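You operate a simulated robot arm through the tools that you are given. There is no shell and no other tool. Be economical: measure what you need, move in short steps, check, and stop when the job is done.

You run a simulated robot arm. Do the job below in one go: nothing can be reset, and whatever is moved stays where it is left.

Task
Take the purple bead pot from the assembly bench and leave it on the clamp bench. Put the purple pencil box on the top shelf of the brown rack. Put the green stick on the grey table away on the 120 mm bay. Put the 30 mm wedge box from the slat bench on the top shelf of the stick rack and the 20 mm wedge box on the third shelf from the top of the grey rack. Take the shelf brush and leave it on the assembly bench. Take the glue tin from the fourth shelf from the bottom of the grey rack and leave it on the low bench. The order is free. Set down upright: bead pot, wedge box, glue tin.

Only the result counts: the job must be done as asked and must still hold three seconds after the hand-in. Knocking over, shifting, dropping, spilling or breaking anything else fails it.

Robot
A 6-joint arm with a two-finger parallel gripper on a trunk, on a base that drives. Base frame: it is fixed to the floor where the robot stands at the start and does not move with it; the origin is under the middle of the robot, x ahead of it, y to its left, z up; the surface under the hand at the start is at about z = 850. Lengths are in mm, angles in rad, forces in N, time in s.
With the tool pointing down near the work surface it reaches from about 260 to 680 mm from the robot's upright axis, wherever it stands. Its first joint turns from -2.897 to 2.897 rad. Places, roughly: 120 mm bay (26x24 cm) [1080, 4220, 960]; assembly bench [600, 400, 800]; bead pot [500, 250, 1000]; clamp bench [600, -800, 800]; glue tin [-1250, 3250, 1250]; green stick [2250, 3250, 1000]; low bench [2500, 800, 600]; purple pencil box [4500, -2750, 750]; shelf brush (15x6x8 cm) [-1200, 3400, 1200]; third shelf of the grey rack [-1300, 2800, 800]; top shelf of the brown rack [4300, -2900, 1600]; top shelf of the stick rack [1300, 4200, 1700]; wedge box [500, 4250, 1000]. Payload 1.57 kg.
The TCP is the grasp point between the finger pads, 30 mm short of the fingertips. In the tool frame z runs along the fingers and y along their closing line. Largest opening 110 mm; finger width 24, thickness 12; the body of the gripper, 48 by 112 mm, starts 78 mm behind the TCP.
Orientation is that of the tool frame in the base frame, as a unit quaternion [x, y, z, w]. With the fingers straight down and closing along the base's y, the tool's x points along the base's -x, its y along +y and its z along -z.

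Tools
- The arm moves only by the tool move_arm. Its argument "plan" is a list of rows, each an object of numbers (a shift or turn left out is 0, a gripper value left out holds the last): "dx", "dy", "dz": the shift along the tool's x, y, z in units of 150 mm (1.0 is 150 mm); "ax", "ay", "az": the turn, a rotation vector about the tool's x, y, z in units of 90 degrees (1.0 is 90 degrees); "gripper": the gripper command, from -1 (fully open) to 1 (shut), values between in proportion. In form: [{"dx": .., "dy": .., "dz": .., "ax": .., "ay": .., "az": .., "gripper": ..}, ...]. A call has 1 to 12 rows; each row is the pose to reach, as a shift and turn from the pose commanded when the call began, along the tool's axes at that moment. A call with a number of a shift or a turn outside -1 to 1 is refused whole. Each row takes 0.2 s and may step no farther than 50 mm and 0.15 rad from the row before; otherwise, or with a gripper value out of range, the whole call is refused. Where a pose cannot be reached the arm comes as near as it can. A force on the tool above 40 N (or 10 N above the force at the start of the call, whichever is more), or a blocked arm, ends the call early, and 0.2 s more pass. The fingers move at their own pace (about 108 mm/s each) and stop on an object; they squeeze with about 37 N. The grip force told is the motor's: it shows also when the fingers shut on nothing. Time passes only in rows, and 0.2 s behind the last, so rows that repeat a pose let the fingers close. It gives the time, the measured TCP pose, the force on the tool (base axes), the opening and the grip force at its end, in the units of the frame above (readings bear some noise), with the torque about the TCP (base axes, N m) and any sound that the robot's microphone picked up, and new pictures: "pictures" is both (left out), scene, wrist or none.
- Cameras (640 x 400 px; columns grow to the right, rows downward): "scene" is now at [36.2, 121.2, 1667.2]; the picture's right is [-0.21, -0.98, 0.00], its down [-0.85, 0.18, -0.49] and it looks along [0.48, -0.10, -0.87] (base axes); focal length 259 px, centre (320, 200). "wrist" rides on the gripper at [70, 16, -141] in the tool frame; the picture's right is [-0.23, 0.97, 0.00], its down [-0.86, -0.20, -0.48] and it looks along [-0.47, -0.11, 0.88] (tool axes); focal length 222 px, centre (320, 200). There is no depth. A picture from a camera that has moved, and an enlarged one, comes with that camera's place and axes in the base frame and with its lens. The place of the scene camera against the robot may be out by one fixed shift of up to 12 mm in any direction.
- lift_body(by): slides the trunk up (or, below 0, down) by that many mm; the arm and the scene camera ride with it, the base frame stays. It gives what a move gives, with no picture.
- steer(legs): drives the robot by 1 to 6 legs, each [ahead, left, turn to the left] in mm, mm and rad, along the robot's own axes; the way and the turn of a leg run together, so that a leg with both is an arc; at most 1500 mm and 3.142 rad a leg. The arm and the cameras ride along, it lands a little off, and it stops where it bumps. It gives what a move gives, and a new picture of the scene camera.
- pan_tilt(pan, tilt): turns the head with the scene camera to pan (to the left, within 2.094 rad either way) and tilt (down, from -0.506 to 1.204), counted from straight ahead of the robot. It gives what a move gives, and a new picture of the scene camera.
- inspect(camera, box): a new picture of the part [left, top, right, bottom] of that camera's present view, enlarged. The clock stands still meanwhile.
- close_job(): hands the job in; it is judged then, once.

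Go step by step. Nothing tells you exact positions but the pictures and the camera data: compare them with the known pose of the tool, close in by small moves and look again before you grip or let go. The budget is 207 turns and 260 pictures, counting those below and the enlarged ones. Unless the task says otherwise, let go and move clear before handing in, and close with one line.

The tools are called as a command line: name --argument value ..., lists and objects as JSON in quotes. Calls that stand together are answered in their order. move_arm: Moves the arm, as the interface text tells. Its arguments: {"type":"object","properties":{"plan":{"type":"array","items":{"type":"object","properties":{"dx":{"type":"number"},"dy":{"type":"number"},"dz":{"type":"number"},"ax":{"type":"number"},"ay":{"type":"number"},"az":{"type":"number"},"gripper":{"type":"number"}}}},"pictures":{"type":"string","enum":["both","scene","wrist","none"]}},"required":["plan"]} The other tools are called the same way: lift_body (by) slides the trunk up or down; steer (legs) drives the base; pan_tilt (pan, tilt) turns the head that bears the scene camera; inspect (camera, box) takes an enlarged picture of a part of a camera's view; close_job () hands the job in.

At the start:

```text
t: 0.0
tool_pos: [457.5, 163.5, 1066.2]
tool_rot: [0.0, 1.0, 0.0, 0.0]
wrist_force: [-0.5, -0.6, 0.5]
moment: [0.03, 0.03, 0.0]
width: 110.0
grip_force: 0.0
trunk travel left (down, up): [-275.0, 315.0]
robot x, y, heading: [-1.9, -3.6, 0.002]
head pan, tilt: [-0.211, 1.054]
```

scene: 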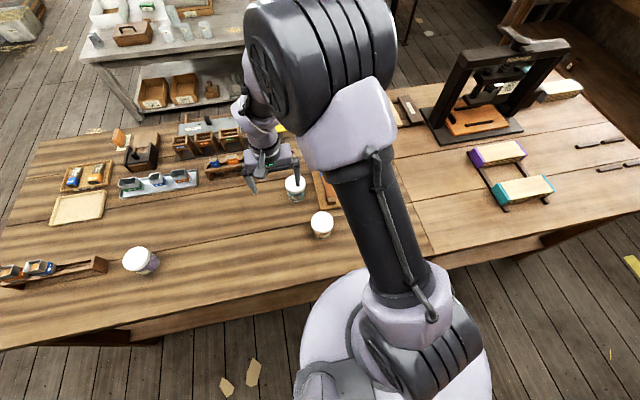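
wrist: 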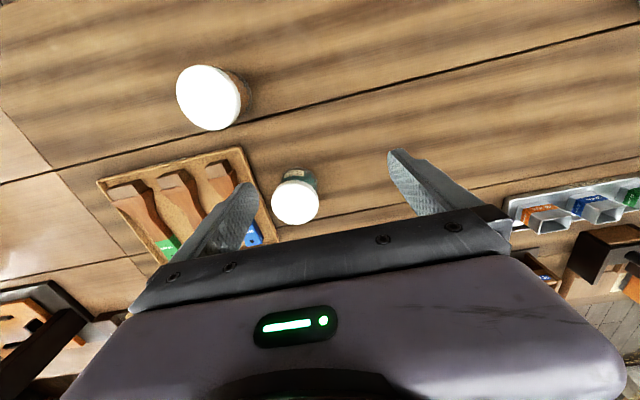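

I see a bench with three white-lidded pots; I need to find the purple one. I enlarge the scene picture.

inspect --camera "scene" --box '[80, 120, 360, 295]'

inspect --camera "scene" --box '[380, 20, 640, 260]'

```text
2.29 times, centred on (220, 208) of scene
camera zoom: at [36.2, 121.2, 1667.2], right [-0.21, -0.98, 0.0], down [-0.85, 0.18, -0.49], along [0.48, -0.1, -0.87], focal length 592 px, centre (549, 183)
```

zoom: 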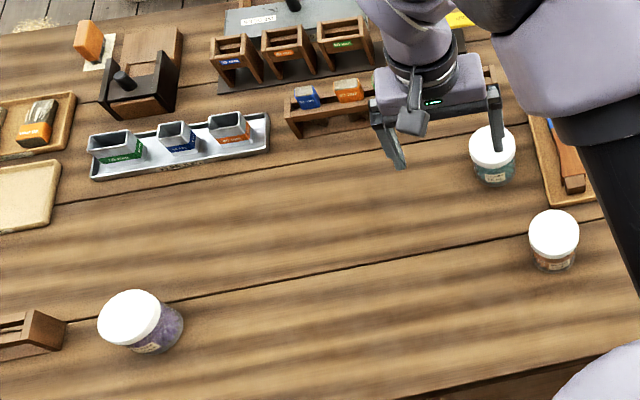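

```text
1.67 times, centred on (510, 140) of scene
camera zoom: at [36.2, 121.2, 1667.2], right [-0.21, -0.98, 0.0], down [-0.85, 0.18, -0.49], along [0.48, -0.1, -0.87], focal length 432 px, centre (3, 300)
```

zoom: 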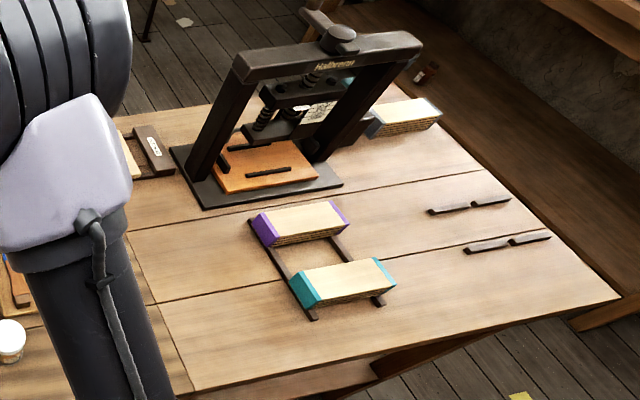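

The purple pot is the one at the left, at about (370, 600). I drive left so it comes into easy reach.

steer --legs '[[0, 400, 0]]'

```text
t: 2.5
tool_pos: [461.2, 550.7, 1065.6]
tool_rot: [0.005, 1.0, 0.0, 0.0]
wrist_force: [0.6, -0.4, 0.1]
moment: [-0.03, 0.01, 0.01]
width: 109.8
grip_force: 0.1
trunk travel left (down, up): [-275.0, 315.0]
robot x, y, heading: [0.2, 389.1, -0.009]
head pan, tilt: [-0.211, 1.054]
camera scene: at [39.1, 512.3, 1667.2], right [-0.22, -0.98, 0.0], down [-0.85, 0.19, -0.49], along [0.48, -0.11, -0.87], focal length 259 px, centre (320, 200)
```

scene: 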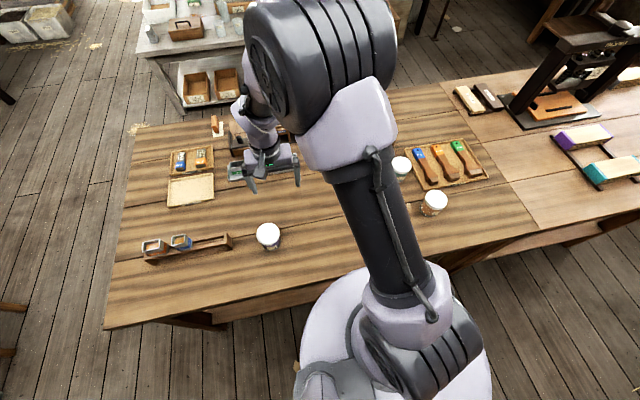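

Triangulating the two views puts the lid at about (370, 600, 927). I move the hand over it and check with the wrist camera.

move_arm --plan '[{"dx": 0.2, "dy": 0.11}, {"dx": 0.4, "dy": 0.22}, {"dx": 0.6, "dy": 0.33}, {"dx": 0.6, "dy": 0.33}]' --pictures "wrist"

```text
t: 3.5
tool_pos: [373.6, 601.1, 1066.2]
tool_rot: [0.004, 1.0, 0.0, 0.0]
wrist_force: [-0.3, 1.2, 0.1]
moment: [0.01, -0.01, 0.02]
width: 109.9
grip_force: 0.1
trunk travel left (down, up): [-275.0, 315.0]
robot x, y, heading: [1.5, 391.6, -0.01]
head pan, tilt: [-0.211, 1.054]
camera wrist: at [302.4, 618.9, 1207.2], right [0.24, 0.97, 0.0], down [0.85, -0.21, 0.48], along [0.46, -0.11, -0.88], focal length 222 px, centre (320, 200)
```

wrist: 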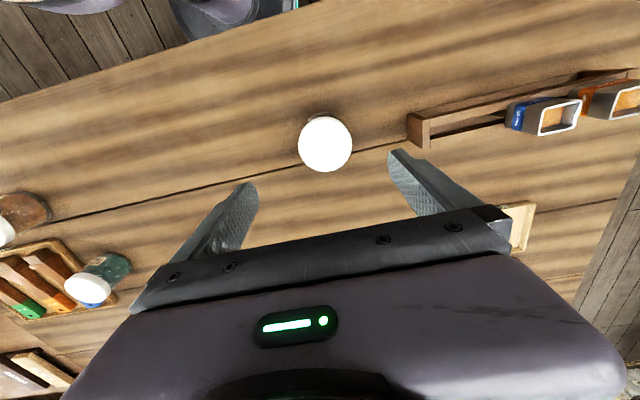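

The lid is at about (372, 608). I correct y by 7 mm, go down round the pot and grip it.

move_arm --plan '[{"dy": 0.05, "dz": 0.25}, {"dy": 0.05, "dz": 0.5}, {"dy": 0.05, "dz": 0.8}, {"dy": 0.05, "dz": 1.0}, {"dy": 0.05, "dz": 1.0}]' --pictures "wrist"

```text
t: 4.7
tool_pos: [372.7, 610.9, 917.3]
tool_rot: [0.004, 1.0, 0.0, -0.001]
wrist_force: [-0.2, -0.6, 0.5]
moment: [-0.01, -0.03, -0.01]
width: 110.2
grip_force: 0.1
trunk travel left (down, up): [-275.0, 315.0]
robot x, y, heading: [6.0, 393.8, -0.012]
head pan, tilt: [-0.211, 1.054]
camera wrist: at [303.0, 626.1, 1056.7], right [0.24, 0.97, 0.0], down [0.85, -0.21, 0.48], along [0.47, -0.11, -0.88], focal length 222 px, centre (320, 200)
```

wrist: 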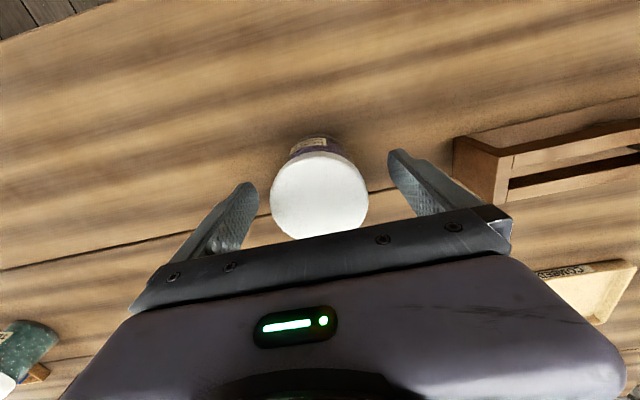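

Well centred; I lower a bit more and close.

move_arm --plan '[{"dz": 0.13}, {"dz": 0.13, "gripper": 1}, {"dz": 0.13, "gripper": 1}, {"dz": 0.13, "gripper": 1}]' --pictures "none"

```text
t: 5.7
tool_pos: [373.9, 609.1, 898.2]
tool_rot: [0.005, 1.0, -0.001, 0.0]
wrist_force: [0.4, -0.4, 1.1]
moment: [-0.02, 0.02, 0.0]
width: 68.9
grip_force: 37.1
trunk travel left (down, up): [-275.0, 315.0]
robot x, y, heading: [-1.6, 389.8, -0.012]
head pan, tilt: [-0.211, 1.054]
```

Held at 69 mm. I lift and drive right along the bench to the clamp bench's clear area near (375, -440).

move_arm --plan '[{"dz": -0.25}, {"dz": -0.5}, {"dz": -0.75}, {"dz": -1.0}, {"dz": -1.0}]' --pictures "none"

steer --legs '[[0, -1050, 0]]'

```text
t: 6.8
tool_pos: [371.2, 608.7, 1047.9]
tool_rot: [0.004, 1.0, 0.0, 0.0]
wrist_force: [0.7, -0.1, -0.6]
moment: [-0.02, 0.0, 0.03]
width: 0.2
grip_force: 21.3
trunk travel left (down, up): [-275.0, 315.0]
robot x, y, heading: [-0.1, 390.3, -0.008]
head pan, tilt: [-0.211, 1.054]
```

```text
t: 12.5
tool_pos: [366.7, -475.1, 1046.9]
tool_rot: [-0.007, 1.0, 0.0, 0.0]
wrist_force: [-0.5, -0.2, 0.2]
moment: [0.01, 0.0, 0.01]
width: 0.0
grip_force: 20.9
trunk travel left (down, up): [-275.0, 315.0]
robot x, y, heading: [0.6, -703.1, 0.018]
head pan, tilt: [-0.211, 1.054]
camera scene: at [38.7, -581.2, 1667.3], right [-0.2, -0.98, 0.0], down [-0.85, 0.17, -0.49], along [0.48, -0.1, -0.87], focal length 259 px, centre (320, 200)
```

scene: 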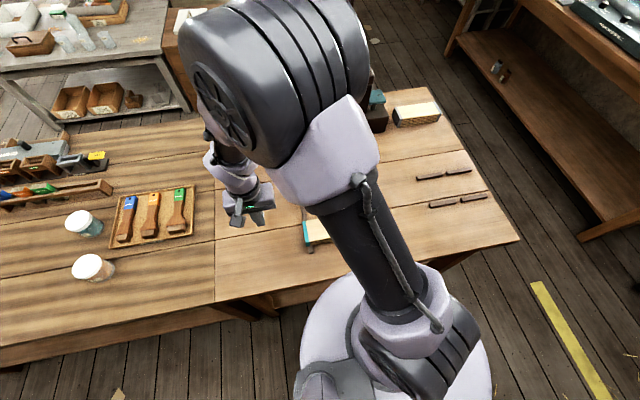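

The pot slipped out on the lift, so the hand is empty. I drive back and look at it.

steer --legs '[[0, 1000, 0]]'

move_arm --plan '[{"dx": 0.3, "gripper": -1}, {"dx": 0.3, "gripper": -1}, {"dx": 0.3, "gripper": -1}]' --pictures "wrist"

```text
t: 17.6
tool_pos: [350.6, 515.0, 1046.8]
tool_rot: [-0.01, 1.0, 0.0, -0.001]
wrist_force: [-0.3, 0.8, 0.3]
moment: [-0.04, 0.03, -0.03]
width: 0.1
grip_force: 21.4
trunk travel left (down, up): [-275.0, 315.0]
robot x, y, heading: [-14.4, 282.0, 0.014]
head pan, tilt: [-0.211, 1.054]
camera scene: at [22.3, 408.5, 1667.2], right [-0.19, -0.98, 0.0], down [-0.85, 0.17, -0.49], along [0.48, -0.09, -0.87], focal length 259 px, centre (320, 200)
```

scene: 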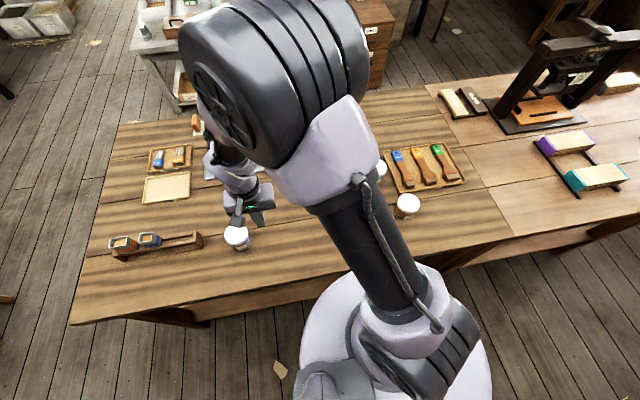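

```text
t: 18.4
tool_pos: [306.2, 514.5, 1046.4]
tool_rot: [-0.009, 1.0, -0.001, 0.0]
wrist_force: [0.2, -0.1, 0.3]
moment: [-0.01, 0.0, 0.0]
width: 109.8
grip_force: 0.0
trunk travel left (down, up): [-275.0, 315.0]
robot x, y, heading: [-13.4, 285.7, 0.016]
head pan, tilt: [-0.211, 1.054]
camera wrist: at [235.7, 528.6, 1186.7], right [0.21, 0.98, 0.0], down [0.86, -0.18, 0.48], along [0.47, -0.1, -0.88], focal length 222 px, centre (320, 200)
```

wrist: 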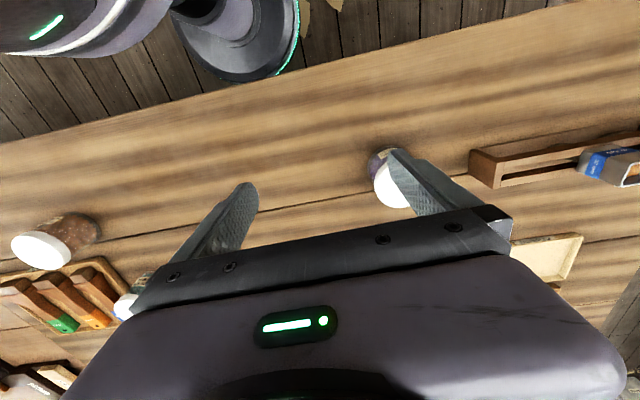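

The pot still stands. I centre over it again to fix its place more exactly.

move_arm --plan '[{"dx": -0.15, "dy": 0.2}, {"dx": -0.3, "dy": 0.4}, {"dx": -0.45, "dy": 0.6}, {"dx": -0.45, "dy": 0.6, "dz": 0.3}, {"dx": -0.45, "dy": 0.6, "dz": 0.55}, {"dx": -0.45, "dy": 0.6, "dz": 0.55}]' --pictures "none"

inspect --camera "wrist" --box '[200, 80, 440, 230]'

```text
t: 19.8
tool_pos: [375.0, 605.6, 964.7]
tool_rot: [-0.009, 1.0, -0.001, 0.0]
wrist_force: [1.2, -0.4, 0.7]
moment: [-0.02, -0.02, 0.04]
width: 109.9
grip_force: 0.1
trunk travel left (down, up): [-275.0, 315.0]
robot x, y, heading: [-8.9, 285.6, 0.02]
head pan, tilt: [-0.211, 1.054]
```

```text
2.67 times, centred on (320, 155) of wrist
camera zoom: at [304.9, 620.9, 1104.3], right [0.21, 0.98, 0.0], down [0.86, -0.18, 0.48], along [0.47, -0.1, -0.88], focal length 592 px, centre (320, 320)
```

zoom: 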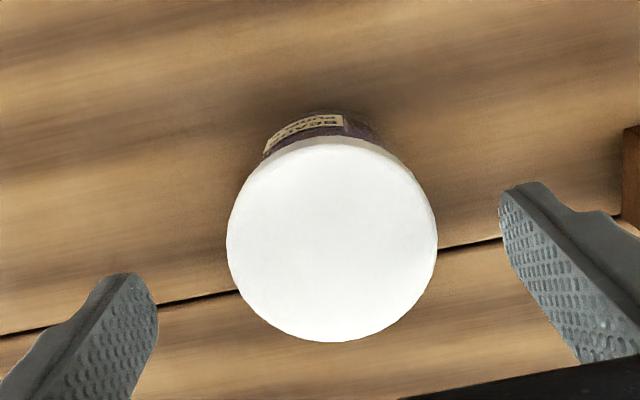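

The lid centre is at (373, 610), as before, so the first grip was centred. I grip again a little lower and lift slowly in small steps.

move_arm --plan '[{"dx": 0.01, "dy": 0.03, "dz": 0.25}, {"dx": 0.01, "dy": 0.03, "dz": 0.49}, {"dx": 0.01, "dy": 0.03, "dz": 0.49, "gripper": 1}, {"dx": 0.01, "dy": 0.03, "dz": 0.49, "gripper": 1}, {"dx": 0.01, "dy": 0.03, "dz": 0.49, "gripper": 1}, {"dx": 0.01, "dy": 0.03, "dz": 0.47, "gripper": 1}, {"dx": 0.01, "dy": 0.03, "dz": 0.45, "gripper": 1}, {"dx": 0.01, "dy": 0.03, "dz": 0.42, "gripper": 1}]' --pictures "wrist"

```text
t: 21.6
tool_pos: [370.3, 610.5, 903.8]
tool_rot: [-0.009, 1.0, 0.0, 0.0]
wrist_force: [-0.5, 0.1, -2.2]
moment: [0.03, 0.01, -0.01]
width: 68.8
grip_force: 37.3
trunk travel left (down, up): [-275.0, 315.0]
robot x, y, heading: [-12.2, 286.3, 0.021]
head pan, tilt: [-0.211, 1.054]
camera wrist: at [299.6, 625.3, 1042.9], right [0.21, 0.98, 0.0], down [0.86, -0.18, 0.48], along [0.47, -0.1, -0.88], focal length 222 px, centre (320, 200)
```

wrist: 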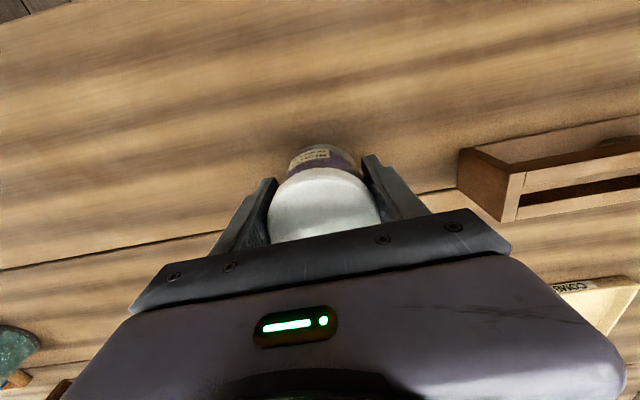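

Held, with about 2 N of weight. I carry on lifting gently.

move_arm --plan '[{"dz": -0.04, "gripper": 1}, {"dz": -0.09, "gripper": 1}, {"dz": -0.15, "gripper": 1}, {"dz": -0.22, "gripper": 1}, {"dz": -0.3, "gripper": 1}, {"dz": -0.38, "gripper": 1}]' --pictures "wrist"

```text
t: 23.0
tool_pos: [369.6, 610.2, 956.8]
tool_rot: [-0.009, 1.0, 0.0, 0.001]
wrist_force: [0.0, -0.5, -1.9]
moment: [0.02, 0.03, -0.03]
width: 68.7
grip_force: 37.2
trunk travel left (down, up): [-275.0, 315.0]
robot x, y, heading: [-11.3, 281.2, 0.023]
head pan, tilt: [-0.211, 1.054]
camera wrist: at [299.9, 624.9, 1097.8], right [0.21, 0.98, 0.0], down [0.86, -0.18, 0.48], along [0.47, -0.1, -0.88], focal length 222 px, centre (320, 200)
```

wrist: 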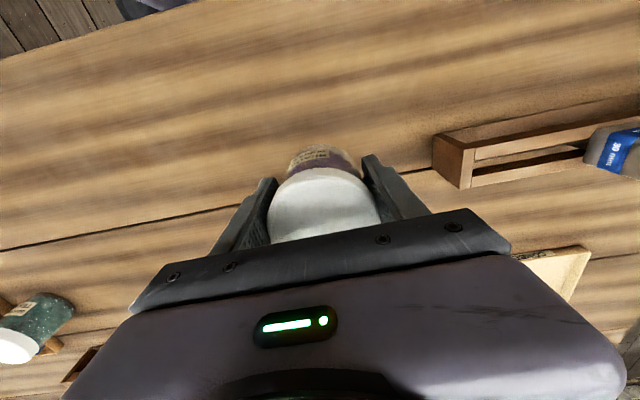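

Pot is firmly held. I raise it clear of the bench things, then drive to the clamp bench.

move_arm --plan '[{"dz": -0.06, "gripper": 1}, {"dz": -0.14, "gripper": 1}, {"dz": -0.23, "gripper": 1}, {"dz": -0.32, "gripper": 1}, {"dz": -0.42, "gripper": 1}, {"dz": -0.5, "gripper": 1}, {"dz": -0.55, "gripper": 1}]' --pictures "none"

steer --legs '[[0, -500, 0], [0, -530, 0]]'

```text
t: 24.6
tool_pos: [371.0, 609.0, 1040.0]
tool_rot: [-0.01, 1.0, -0.001, 0.001]
wrist_force: [0.2, 1.0, -1.9]
moment: [0.02, 0.01, 0.0]
width: 68.7
grip_force: 36.5
trunk travel left (down, up): [-275.0, 315.0]
robot x, y, heading: [-11.7, 284.5, 0.019]
head pan, tilt: [-0.211, 1.054]
```

```text
t: 30.2
tool_pos: [383.4, -421.4, 1041.0]
tool_rot: [-0.011, 1.0, 0.0, -0.001]
wrist_force: [0.5, 0.3, -0.6]
moment: [-0.01, 0.03, 0.01]
width: 69.0
grip_force: 37.0
trunk travel left (down, up): [-275.0, 315.0]
robot x, y, heading: [-0.3, -747.1, 0.022]
head pan, tilt: [-0.211, 1.054]
camera scene: at [35.8, -623.6, 1667.3], right [-0.19, -0.98, 0.0], down [-0.85, 0.16, -0.49], along [0.48, -0.09, -0.87], focal length 259 px, centre (320, 200)
```

scene: 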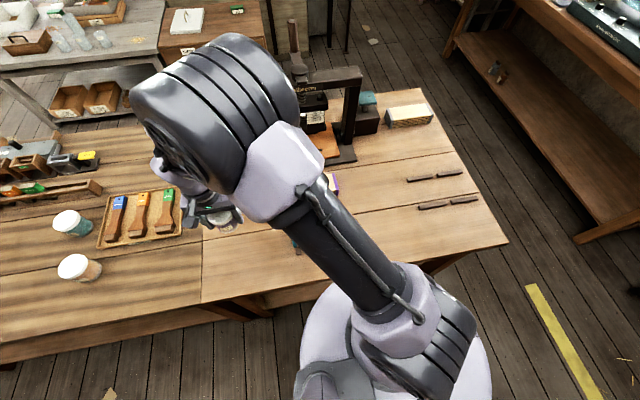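

Over the clamp bench's clear corner. I check below with the wrist camera.

move_arm --plan '[{"dz": 0.1, "gripper": 1}, {"dz": 0.25, "gripper": 1}, {"dz": 0.45, "gripper": 1}, {"dz": 0.6, "gripper": 1}]' --pictures "wrist"

```text
t: 31.2
tool_pos: [382.3, -421.2, 950.9]
tool_rot: [-0.01, 1.0, 0.0, 0.0]
wrist_force: [0.9, -1.1, -1.0]
moment: [0.06, 0.02, -0.02]
width: 68.6
grip_force: 37.2
trunk travel left (down, up): [-275.0, 315.0]
robot x, y, heading: [4.3, -747.4, 0.025]
head pan, tilt: [-0.211, 1.054]
camera wrist: at [311.3, -405.9, 1090.3], right [0.21, 0.98, 0.0], down [0.86, -0.18, 0.48], along [0.47, -0.1, -0.88], focal length 222 px, centre (320, 200)
```

wrist: 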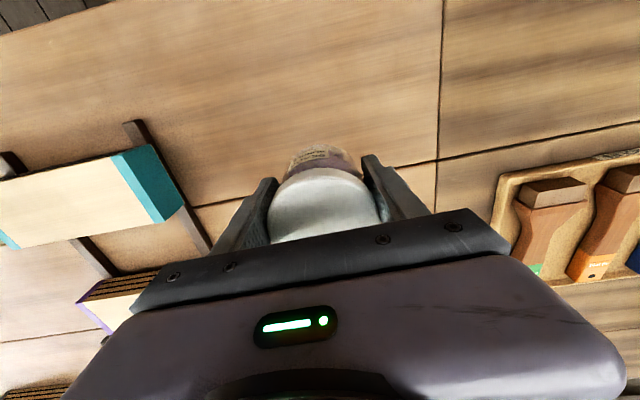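

Clear all round. I lower to the grasp height and feel for contact.

move_arm --plan '[{"dz": 0.12, "gripper": 1}, {"dz": 0.24, "gripper": 1}, {"dz": 0.3, "gripper": 1}, {"dz": 0.34, "gripper": 1}, {"dz": 0.365, "gripper": 1}, {"dz": 0.385, "gripper": 1}]' --pictures "none"

```text
t: 32.6
tool_pos: [383.6, -421.2, 892.6]
tool_rot: [-0.011, 1.0, 0.0, 0.001]
wrist_force: [0.2, -1.1, 8.1]
moment: [-0.2, 0.12, 0.04]
width: 68.6
grip_force: 36.9
trunk travel left (down, up): [-275.0, 315.0]
robot x, y, heading: [1.6, -745.4, 0.02]
head pan, tilt: [-0.211, 1.054]
```

It touches the bench (8 N up). I open, rise and look.

move_arm --plan '[{"gripper": -1}, {"gripper": -1}, {"dz": -0.2, "gripper": -1}, {"dz": -0.5, "gripper": -1}, {"dz": -0.8, "gripper": -1}, {"dz": -1.0, "gripper": -1}]' --pictures "wrist"

```text
t: 34.0
tool_pos: [380.6, -420.9, 1043.7]
tool_rot: [-0.01, 1.0, 0.0, 0.0]
wrist_force: [0.3, -1.1, 0.7]
moment: [0.03, -0.01, -0.02]
width: 109.9
grip_force: 0.0
trunk travel left (down, up): [-275.0, 315.0]
robot x, y, heading: [1.0, -747.1, 0.018]
head pan, tilt: [-0.211, 1.054]
camera wrist: at [311.4, -405.5, 1184.3], right [0.21, 0.98, 0.0], down [0.86, -0.18, 0.48], along [0.47, -0.1, -0.88], focal length 222 px, centre (320, 200)
```

wrist: 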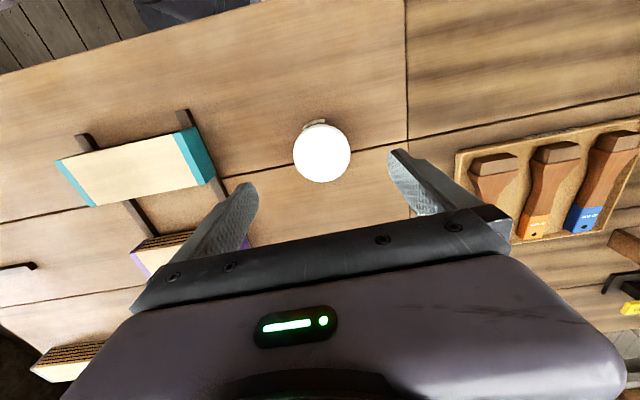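

The pot stands on the clamp bench. Now I look around towards the brown rack (ahead right).

pan_tilt --pan -0.45 --tilt 0.35

pan_tilt --pan -1.3 --tilt 0.5

```text
t: 35.1
tool_pos: [383.0, -420.0, 1044.3]
tool_rot: [-0.011, 1.0, 0.0, 0.0]
wrist_force: [-0.2, 0.6, -0.3]
moment: [0.02, 0.0, 0.03]
width: 110.4
grip_force: 0.0
trunk travel left (down, up): [-275.0, 315.0]
robot x, y, heading: [1.0, -743.7, 0.021]
head pan, tilt: [-0.45, 0.351]
camera scene: at [55.4, -649.2, 1725.7], right [-0.42, -0.91, 0.0], down [-0.31, 0.14, -0.94], along [0.85, -0.39, -0.34], focal length 259 px, centre (320, 200)
```

scene: 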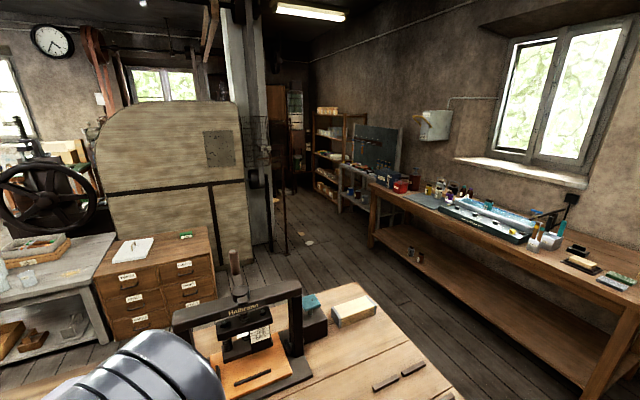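

```text
t: 36.3
tool_pos: [383.1, -419.7, 1044.6]
tool_rot: [-0.011, 1.0, 0.0, 0.0]
wrist_force: [0.0, 0.3, 0.4]
moment: [-0.06, 0.02, 0.01]
width: 109.8
grip_force: 0.0
trunk travel left (down, up): [-275.0, 315.0]
robot x, y, heading: [1.4, -744.2, 0.021]
head pan, tilt: [-1.3, 0.499]
camera scene: at [-3.1, -697.6, 1712.1], right [-0.96, -0.29, 0.0], down [-0.14, 0.46, -0.88], along [0.25, -0.84, -0.48], focal length 259 px, centre (320, 200)
```

scene: 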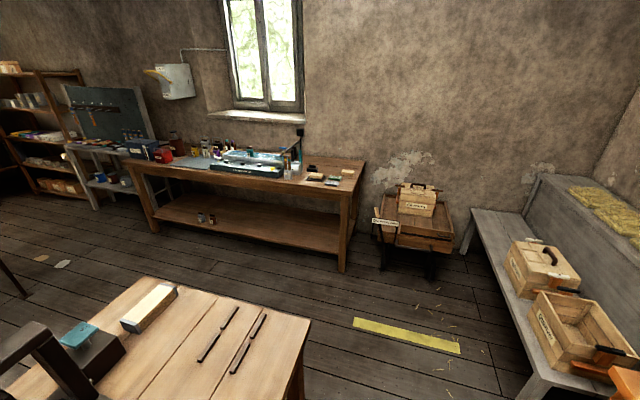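

The brown rack stands beyond the right-hand work bench. I enlarge it.

pan_tilt --pan -0.5 --tilt 0.25

inspect --camera "scene" --box '[260, 50, 440, 200]'

```text
t: 37.4
tool_pos: [382.9, -419.9, 1043.2]
tool_rot: [-0.011, 1.0, 0.0, -0.001]
wrist_force: [0.2, 0.2, -0.3]
moment: [0.02, 0.0, 0.02]
width: 109.7
grip_force: 0.1
trunk travel left (down, up): [-275.0, 315.0]
robot x, y, heading: [-0.6, -744.8, 0.022]
head pan, tilt: [-0.499, 0.25]
camera scene: at [53.6, -653.5, 1735.1], right [-0.46, -0.89, 0.0], down [-0.22, 0.11, -0.97], along [0.86, -0.45, -0.25], focal length 259 px, centre (320, 200)
```

scene: 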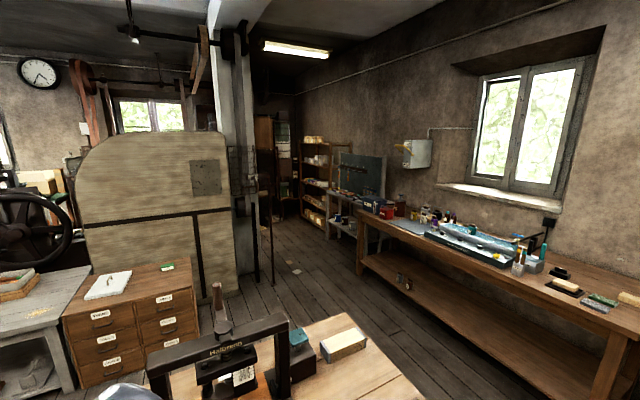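

```text
2.67 times, centred on (350, 125) of scene
camera zoom: at [53.6, -653.5, 1735.1], right [-0.46, -0.89, 0.0], down [-0.22, 0.11, -0.97], along [0.86, -0.45, -0.25], focal length 691 px, centre (240, 400)
```

zoom: 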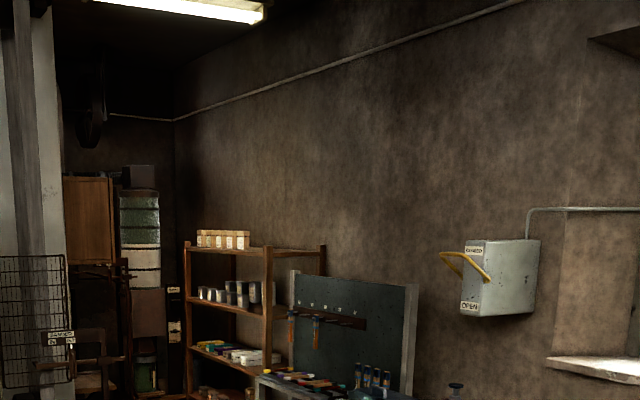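

The rack stands near x 3600–4850 with its front at about y -2700. There is a corridor at y about -1850 between the clamp bench and the window bench, so I drive into it.

steer --legs '[[-40, -1100, 0], [1300, 0, 0]]'

```text
t: 49.2
tool_pos: [1658.5, -1465.4, 1043.6]
tool_rot: [-0.03, 1.0, 0.0, 0.0]
wrist_force: [-0.3, -0.6, 0.5]
moment: [0.02, 0.02, -0.01]
width: 110.4
grip_force: 0.0
trunk travel left (down, up): [-275.0, 315.0]
robot x, y, heading: [1291.7, -1802.6, 0.056]
head pan, tilt: [-0.499, 0.25]
camera scene: at [1339.0, -1710.9, 1735.2], right [-0.42, -0.91, 0.0], down [-0.22, 0.1, -0.97], along [0.88, -0.41, -0.25], focal length 259 px, centre (320, 200)
```

scene: 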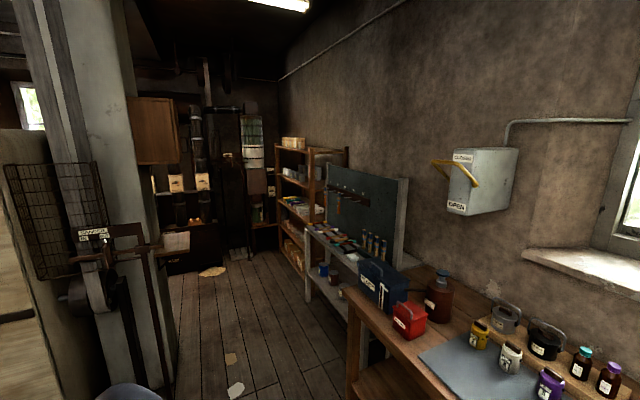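

The way is open: guard at y > -1390 on the left, benches at y < -2380 on the right. I drive on to in front of the rack and turn to face it.

steer --legs '[[700, -120, -0.056], [1000, 0, 0], [1050, -50, 0], [0, 0, -1.57]]'

pan_tilt --pan 0.0 --tilt 0.4

```text
t: 66.8
tool_pos: [4328.1, -2369.7, 1043.8]
tool_rot: [0.722, 0.692, 0.0, -0.001]
wrist_force: [0.0, 0.0, 0.7]
moment: [-0.03, 0.0, -0.02]
width: 110.0
grip_force: 0.1
trunk travel left (down, up): [-275.0, 315.0]
robot x, y, heading: [4023.7, -1972.6, -1.614]
head pan, tilt: [-0.499, 0.25]
camera scene: at [4112.1, -2040.1, 1735.2], right [-0.86, 0.51, 0.0], down [0.13, 0.21, -0.97], along [-0.5, -0.83, -0.25], focal length 259 px, centre (320, 200)
```

scene: 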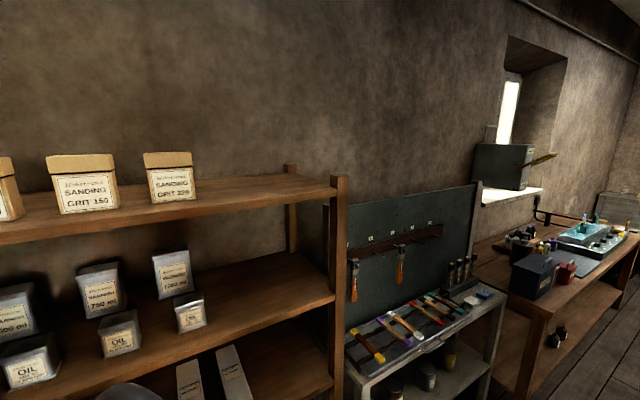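

```text
t: 67.7
tool_pos: [4328.8, -2369.2, 1043.9]
tool_rot: [0.722, 0.692, 0.0, 0.0]
wrist_force: [0.1, 0.2, -0.4]
moment: [0.01, 0.01, 0.03]
width: 110.3
grip_force: 0.1
trunk travel left (down, up): [-275.0, 315.0]
robot x, y, heading: [4024.7, -1965.4, -1.614]
head pan, tilt: [0.0, 0.4]
camera scene: at [4156.4, -2052.6, 1721.2], right [-1.0, 0.04, 0.0], down [0.02, 0.39, -0.92], along [-0.04, -0.92, -0.39], focal length 259 px, centre (320, 200)
```

scene: 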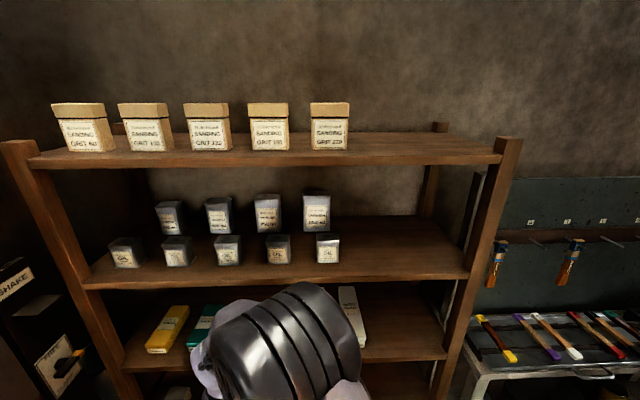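

The top shelf is at about z 1570 with free room at its right; coloured boxes lie two shelves below. I look there with the wrist camera.

move_arm --plan '[{"gripper": -1}]' --pictures "wrist"

pan_tilt --pan -0.3 --tilt 0.8

```text
t: 68.1
tool_pos: [4328.9, -2370.5, 1044.3]
tool_rot: [0.722, 0.692, 0.0, 0.0]
wrist_force: [-0.6, -0.2, 0.2]
moment: [-0.02, 0.03, 0.0]
width: 110.0
grip_force: 0.0
trunk travel left (down, up): [-275.0, 315.0]
robot x, y, heading: [4026.9, -1964.8, -1.609]
head pan, tilt: [0.0, 0.4]
camera wrist: at [4347.0, -2300.3, 1183.8], right [0.96, -0.27, 0.0], down [-0.23, -0.85, 0.48], along [-0.13, -0.46, -0.88], focal length 222 px, centre (320, 200)
```

wrist: 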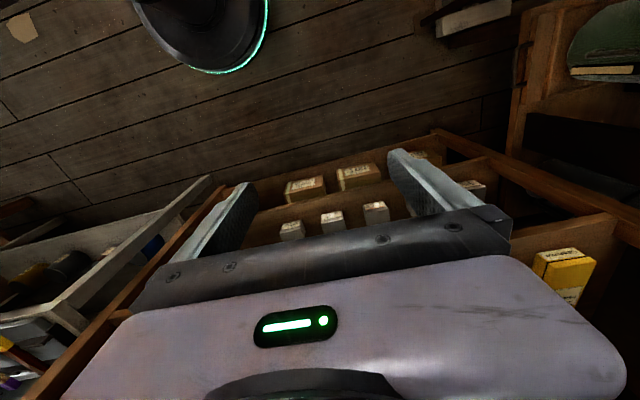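

```text
t: 69.0
tool_pos: [4328.1, -2369.5, 1043.3]
tool_rot: [0.722, 0.692, 0.0, 0.0]
wrist_force: [0.0, -0.6, 0.3]
moment: [0.02, -0.03, 0.01]
width: 110.0
grip_force: 0.1
trunk travel left (down, up): [-275.0, 315.0]
robot x, y, heading: [4027.8, -1972.1, -1.612]
head pan, tilt: [-0.3, 0.799]
camera scene: at [4133.3, -2036.0, 1686.1], right [-0.94, 0.33, 0.0], down [0.24, 0.68, -0.7], along [-0.23, -0.66, -0.72], focal length 259 px, centre (320, 200)
```

scene: 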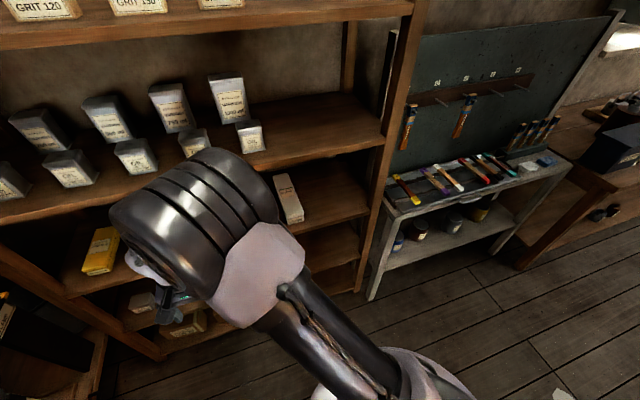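

The arm hides the boxes. I pitch the hand up 45° towards the rack so the wrist camera looks into the shelves.

move_arm --plan '[{"ay": -0.09}, {"ay": -0.18}, {"ay": -0.27}, {"ay": -0.36}, {"ay": -0.44}, {"ay": -0.5}, {"ay": -0.5}]' --pictures "both"

```text
t: 70.6
tool_pos: [4328.4, -2368.7, 1043.6]
tool_rot: [0.667, 0.639, -0.276, 0.264]
wrist_force: [-1.2, -0.6, -0.4]
moment: [0.03, 0.01, -0.02]
width: 110.0
grip_force: 0.1
trunk travel left (down, up): [-275.0, 315.0]
robot x, y, heading: [4031.2, -1968.7, -1.616]
head pan, tilt: [-0.3, 0.799]
camera scene: at [4133.0, -2036.1, 1686.1], right [-0.94, 0.34, 0.0], down [0.24, 0.68, -0.7], along [-0.23, -0.66, -0.72], focal length 259 px, centre (320, 200)
camera wrist: at [4350.6, -2220.7, 1092.8], right [0.97, -0.2, 0.16], down [-0.21, -0.26, 0.94], along [-0.15, -0.95, -0.29], focal length 222 px, centre (320, 200)
```

scene: 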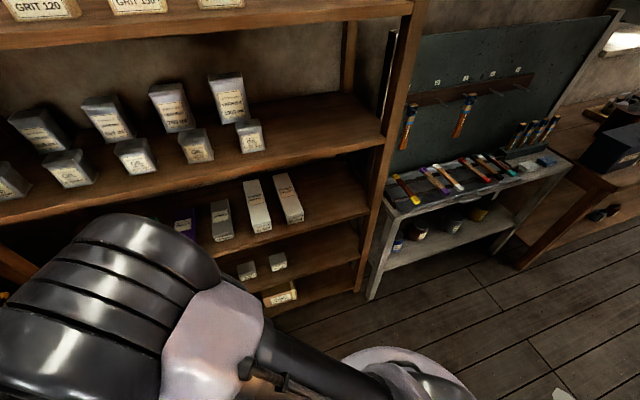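
wrist: 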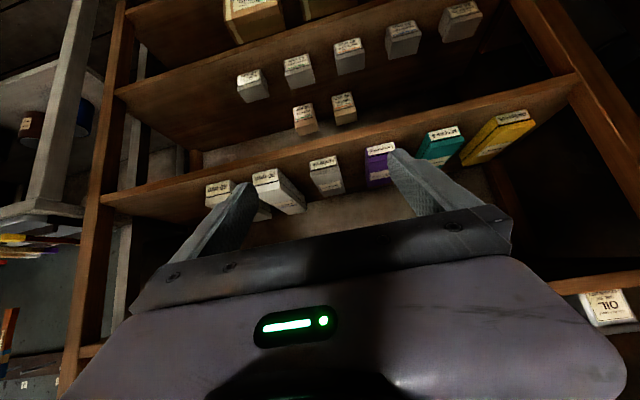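

I see the purple box at about (4450, -2880, 810). I enlarge to measure it and its gaps.

inspect --camera "wrist" --box '[280, 80, 560, 255]'

inspect --camera "scene" --box '[140, 150, 380, 300]'

```text
2.29 times, centred on (420, 168) of wrist
camera zoom: at [4350.6, -2220.7, 1092.8], right [0.97, -0.2, 0.16], down [-0.21, -0.26, 0.94], along [-0.15, -0.95, -0.29], focal length 508 px, centre (91, 274)
```

zoom: 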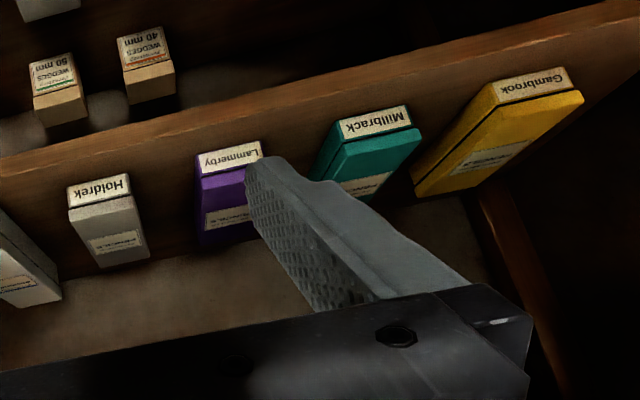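

```text
2.67 times, centred on (260, 225) of scene
camera zoom: at [4133.0, -2036.1, 1686.1], right [-0.94, 0.34, 0.0], down [0.24, 0.68, -0.7], along [-0.23, -0.66, -0.72], focal length 691 px, centre (480, 133)
```

zoom: 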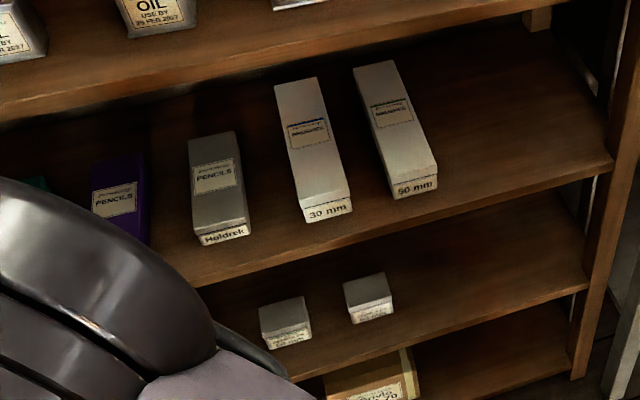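

Box is about 69 wide, 30 high, top at z 862, front end near (4440, -2735), with about 70 mm gaps. I'll grip it nearly horizontally (15° down), so first I flatten the hand and bring it in front of the robot.

move_arm --plan '[{"dy": -0.25, "ay": -0.083}, {"dy": -0.5, "ay": -0.167}, {"dy": -0.75, "ay": -0.25}, {"dy": -1.0, "ay": -0.333}, {"dy": -1.0, "ay": -0.333}]' --pictures "none"

move_arm --plan '[{"dy": -0.25}, {"dy": -0.5}, {"dy": -0.75}, {"dy": -1.0}, {"dy": -1.0}]' --pictures "wrist"

```text
t: 71.8
tool_pos: [4181.8, -2360.2, 1043.9]
tool_rot: [0.574, 0.549, -0.44, 0.42]
wrist_force: [-0.2, -0.1, 0.2]
moment: [-0.01, -0.02, -0.01]
width: 109.9
grip_force: 0.1
trunk travel left (down, up): [-275.0, 315.0]
robot x, y, heading: [4025.5, -1969.8, -1.614]
head pan, tilt: [-0.3, 0.799]
```

```text
t: 73.2
tool_pos: [4189.2, -2349.0, 1024.0]
tool_rot: [0.58, 0.512, -0.429, 0.466]
wrist_force: [-0.3, 0.0, -0.9]
moment: [-0.02, -0.02, 0.0]
width: 109.9
grip_force: 0.0
out of reach, approached as far as the arm can: row 1, 2, 3, 4, 5
trunk travel left (down, up): [-275.0, 315.0]
robot x, y, heading: [4030.2, -1967.6, -1.616]
head pan, tilt: [-0.3, 0.799]
stopped in row 5: the arm was blocked; the commanded pose is now the measured one
camera wrist: at [4214.7, -2197.6, 984.8], right [0.94, -0.08, 0.32], down [-0.28, 0.31, 0.91], along [-0.18, -0.95, 0.27], focal length 222 px, centre (320, 200)
```

wrist: 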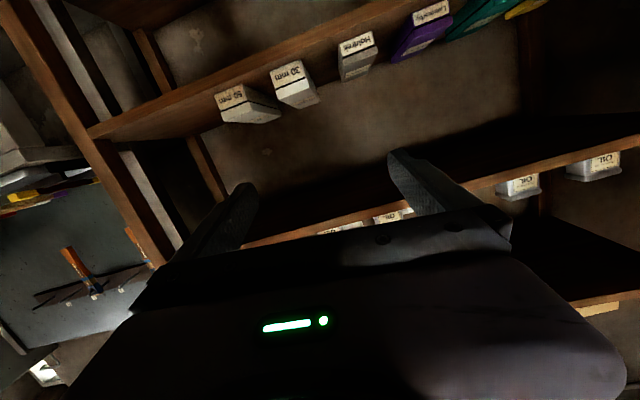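

The horizontal hand needs more distance from the robot's axis. I push it outwards and straighten its roll.

move_arm --plan '[{"dz": 0.28, "dx": -0.1, "ay": 0.02, "az": -0.03}, {"dz": 0.55, "dx": -0.2, "ay": 0.04, "az": -0.069, "ax": -0.01}, {"dz": 0.8, "dx": -0.3, "ay": 0.04, "az": -0.069, "ax": -0.01}, {"dz": 1.0, "dx": -0.36, "ay": 0.04, "az": -0.069, "ax": -0.01}, {"dz": 1.0, "dx": -0.36, "ay": 0.04, "az": -0.069, "ax": -0.01}]' --pictures "wrist"

```text
t: 74.4
tool_pos: [4234.3, -2498.6, 1059.4]
tool_rot: [0.573, 0.556, -0.439, 0.413]
wrist_force: [0.6, 0.7, 0.6]
moment: [0.02, -0.03, -0.01]
width: 110.1
grip_force: 0.0
out of reach, approached as far as the arm can: row 1, 2, 3, 4, 5
trunk travel left (down, up): [-275.0, 315.0]
robot x, y, heading: [4028.2, -1969.0, -1.616]
head pan, tilt: [-0.3, 0.799]
camera wrist: at [4255.7, -2343.5, 1029.4], right [0.97, -0.1, 0.2], down [-0.18, 0.23, 0.96], along [-0.14, -0.97, 0.21], focal length 222 px, centre (320, 200)
```

wrist: 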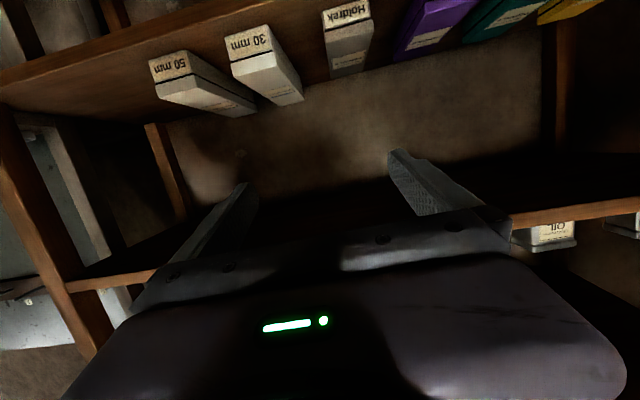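

I drive so the hand comes just in front of the purple box, turning slightly to square up.

steer --legs '[[140, 190, 0.042]]'

move_arm --plan '[{"gripper": -1}]' --pictures "wrist"

```text
t: 76.1
tool_pos: [4437.3, -2635.8, 1059.7]
tool_rot: [0.562, 0.567, -0.43, 0.421]
wrist_force: [-0.3, 0.1, -0.2]
moment: [0.01, 0.02, -0.03]
width: 110.2
grip_force: 0.1
trunk travel left (down, up): [-275.0, 315.0]
robot x, y, heading: [4213.4, -2115.2, -1.578]
head pan, tilt: [-0.3, 0.799]
camera scene: at [4319.7, -2177.3, 1686.0], right [-0.95, 0.3, 0.0], down [0.21, 0.68, -0.7], along [-0.21, -0.66, -0.72], focal length 259 px, centre (320, 200)
```

scene: 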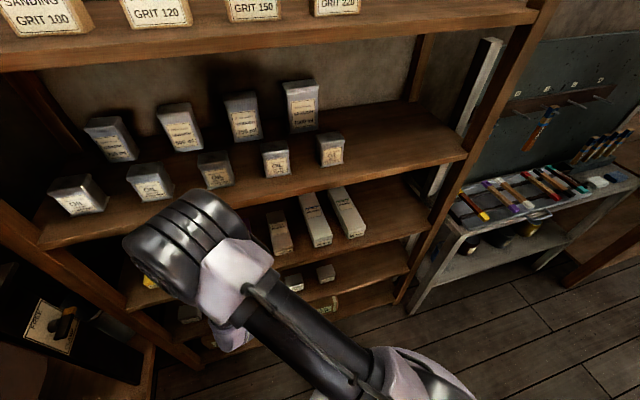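

```text
t: 76.5
tool_pos: [4436.3, -2634.8, 1058.9]
tool_rot: [0.562, 0.567, -0.43, 0.421]
wrist_force: [-0.4, 0.0, 0.1]
moment: [0.0, 0.04, 0.0]
width: 110.1
grip_force: 0.0
trunk travel left (down, up): [-275.0, 315.0]
robot x, y, heading: [4211.2, -2112.7, -1.569]
head pan, tilt: [-0.3, 0.799]
camera wrist: at [4452.7, -2479.6, 1029.1], right [0.98, -0.06, 0.2], down [-0.19, 0.23, 0.96], along [-0.11, -0.97, 0.21], focal length 222 px, centre (320, 200)
```

wrist: 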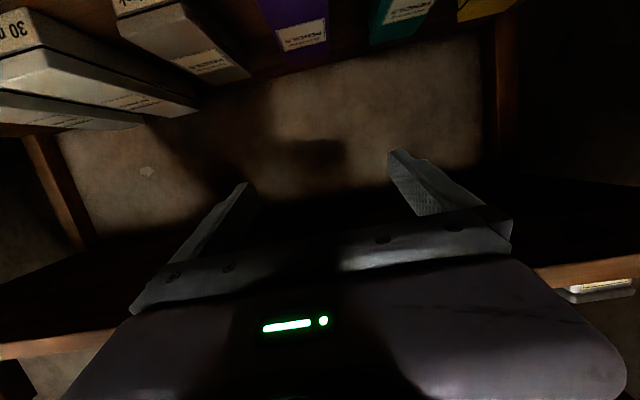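

I lower the trunk to bring the hand near the box's height and look.

lift_body --by -140

move_arm --plan '[{"gripper": -1}]' --pictures "both"

```text
t: 78.2
tool_pos: [4437.2, -2634.7, 919.9]
tool_rot: [0.562, 0.566, -0.431, 0.422]
wrist_force: [0.4, -0.3, 0.5]
moment: [-0.01, 0.04, 0.03]
width: 110.4
grip_force: 0.0
trunk travel left (down, up): [-135.0, 455.0]
robot x, y, heading: [4211.5, -2115.8, -1.579]
head pan, tilt: [-0.3, 0.799]
```

```text
t: 78.6
tool_pos: [4436.0, -2635.7, 919.4]
tool_rot: [0.562, 0.566, -0.431, 0.422]
wrist_force: [1.0, 0.2, 0.2]
moment: [0.02, 0.0, -0.02]
width: 109.8
grip_force: 0.0
trunk travel left (down, up): [-135.0, 455.0]
robot x, y, heading: [4212.5, -2116.2, -1.575]
head pan, tilt: [-0.3, 0.799]
camera scene: at [4318.7, -2176.6, 1546.1], right [-0.95, 0.3, 0.0], down [0.21, 0.68, -0.7], along [-0.21, -0.67, -0.72], focal length 259 px, centre (320, 200)
camera wrist: at [4452.6, -2479.6, 889.3], right [0.98, -0.06, 0.2], down [-0.19, 0.23, 0.96], along [-0.11, -0.97, 0.21], focal length 222 px, centre (320, 200)
```

scene: 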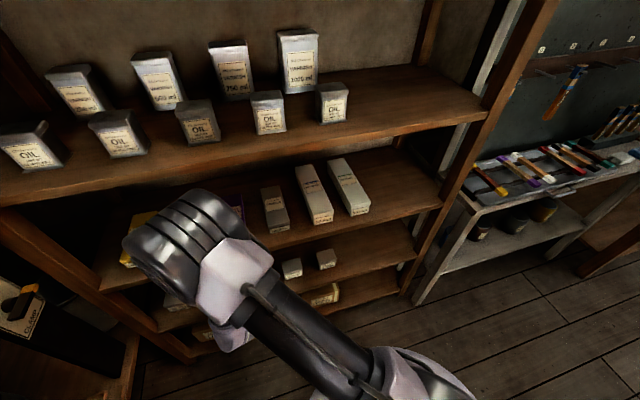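
wrist: 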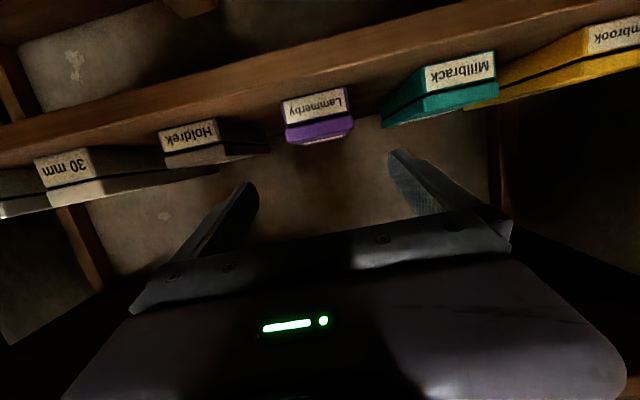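

Purple end face centre is at about (4440, -2735, 847), as expected. I lower level with it.

move_arm --plan '[{"dz": 0.04, "dx": 0.21, "dy": 0.027, "gripper": -1}, {"dz": 0.12, "dx": 0.42, "dy": 0.027, "gripper": -1}, {"dz": 0.12, "dx": 0.42, "dy": 0.027, "gripper": -1}]' --pictures "wrist"

```text
t: 79.4
tool_pos: [4444.0, -2631.5, 854.5]
tool_rot: [0.565, 0.565, -0.432, 0.418]
wrist_force: [0.5, 0.6, 0.0]
moment: [-0.01, 0.02, 0.0]
width: 110.0
grip_force: 0.1
out of reach, approached as far as the arm can: row 2, 3
trunk travel left (down, up): [-135.0, 455.0]
robot x, y, heading: [4210.8, -2114.4, -1.576]
head pan, tilt: [-0.3, 0.799]
camera wrist: at [4461.2, -2476.3, 825.2], right [0.98, -0.07, 0.2], down [-0.18, 0.23, 0.96], along [-0.12, -0.97, 0.21], focal length 222 px, centre (320, 200)
```

wrist: 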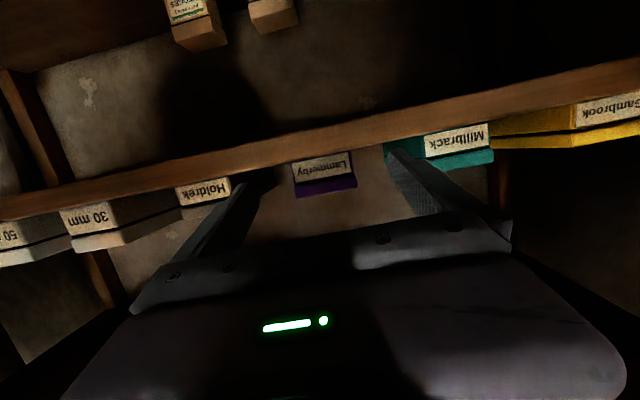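

Aligned. I advance 155 mm along the box, keeping height.

move_arm --plan '[{"dz": 0.25, "dx": -0.08, "dy": -0.027, "gripper": -1}, {"dz": 0.5, "dx": -0.16, "dy": -0.027, "gripper": -1}, {"dz": 0.75, "dx": -0.235, "dy": -0.027, "gripper": -1}, {"dz": 1.0, "dx": -0.31, "dy": -0.027, "gripper": -1}, {"dz": 1.0, "dx": -0.31, "dy": -0.027, "gripper": -1}]' --pictures "wrist"

```text
t: 80.6
tool_pos: [4443.3, -2786.6, 861.1]
tool_rot: [0.564, 0.566, -0.431, 0.419]
wrist_force: [-0.1, 0.1, -0.3]
moment: [0.01, -0.01, -0.03]
width: 110.1
grip_force: 0.0
out of reach, approached as far as the arm can: row 1, 2, 3
trunk travel left (down, up): [-135.0, 455.0]
robot x, y, heading: [4210.3, -2111.7, -1.579]
head pan, tilt: [-0.3, 0.799]
camera wrist: at [4459.4, -2632.0, 831.8], right [0.98, -0.07, 0.2], down [-0.18, 0.22, 0.96], along [-0.11, -0.97, 0.21], focal length 222 px, centre (320, 200)
```

wrist: 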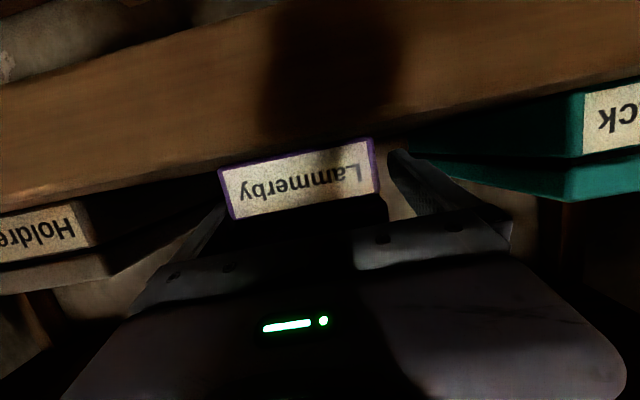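

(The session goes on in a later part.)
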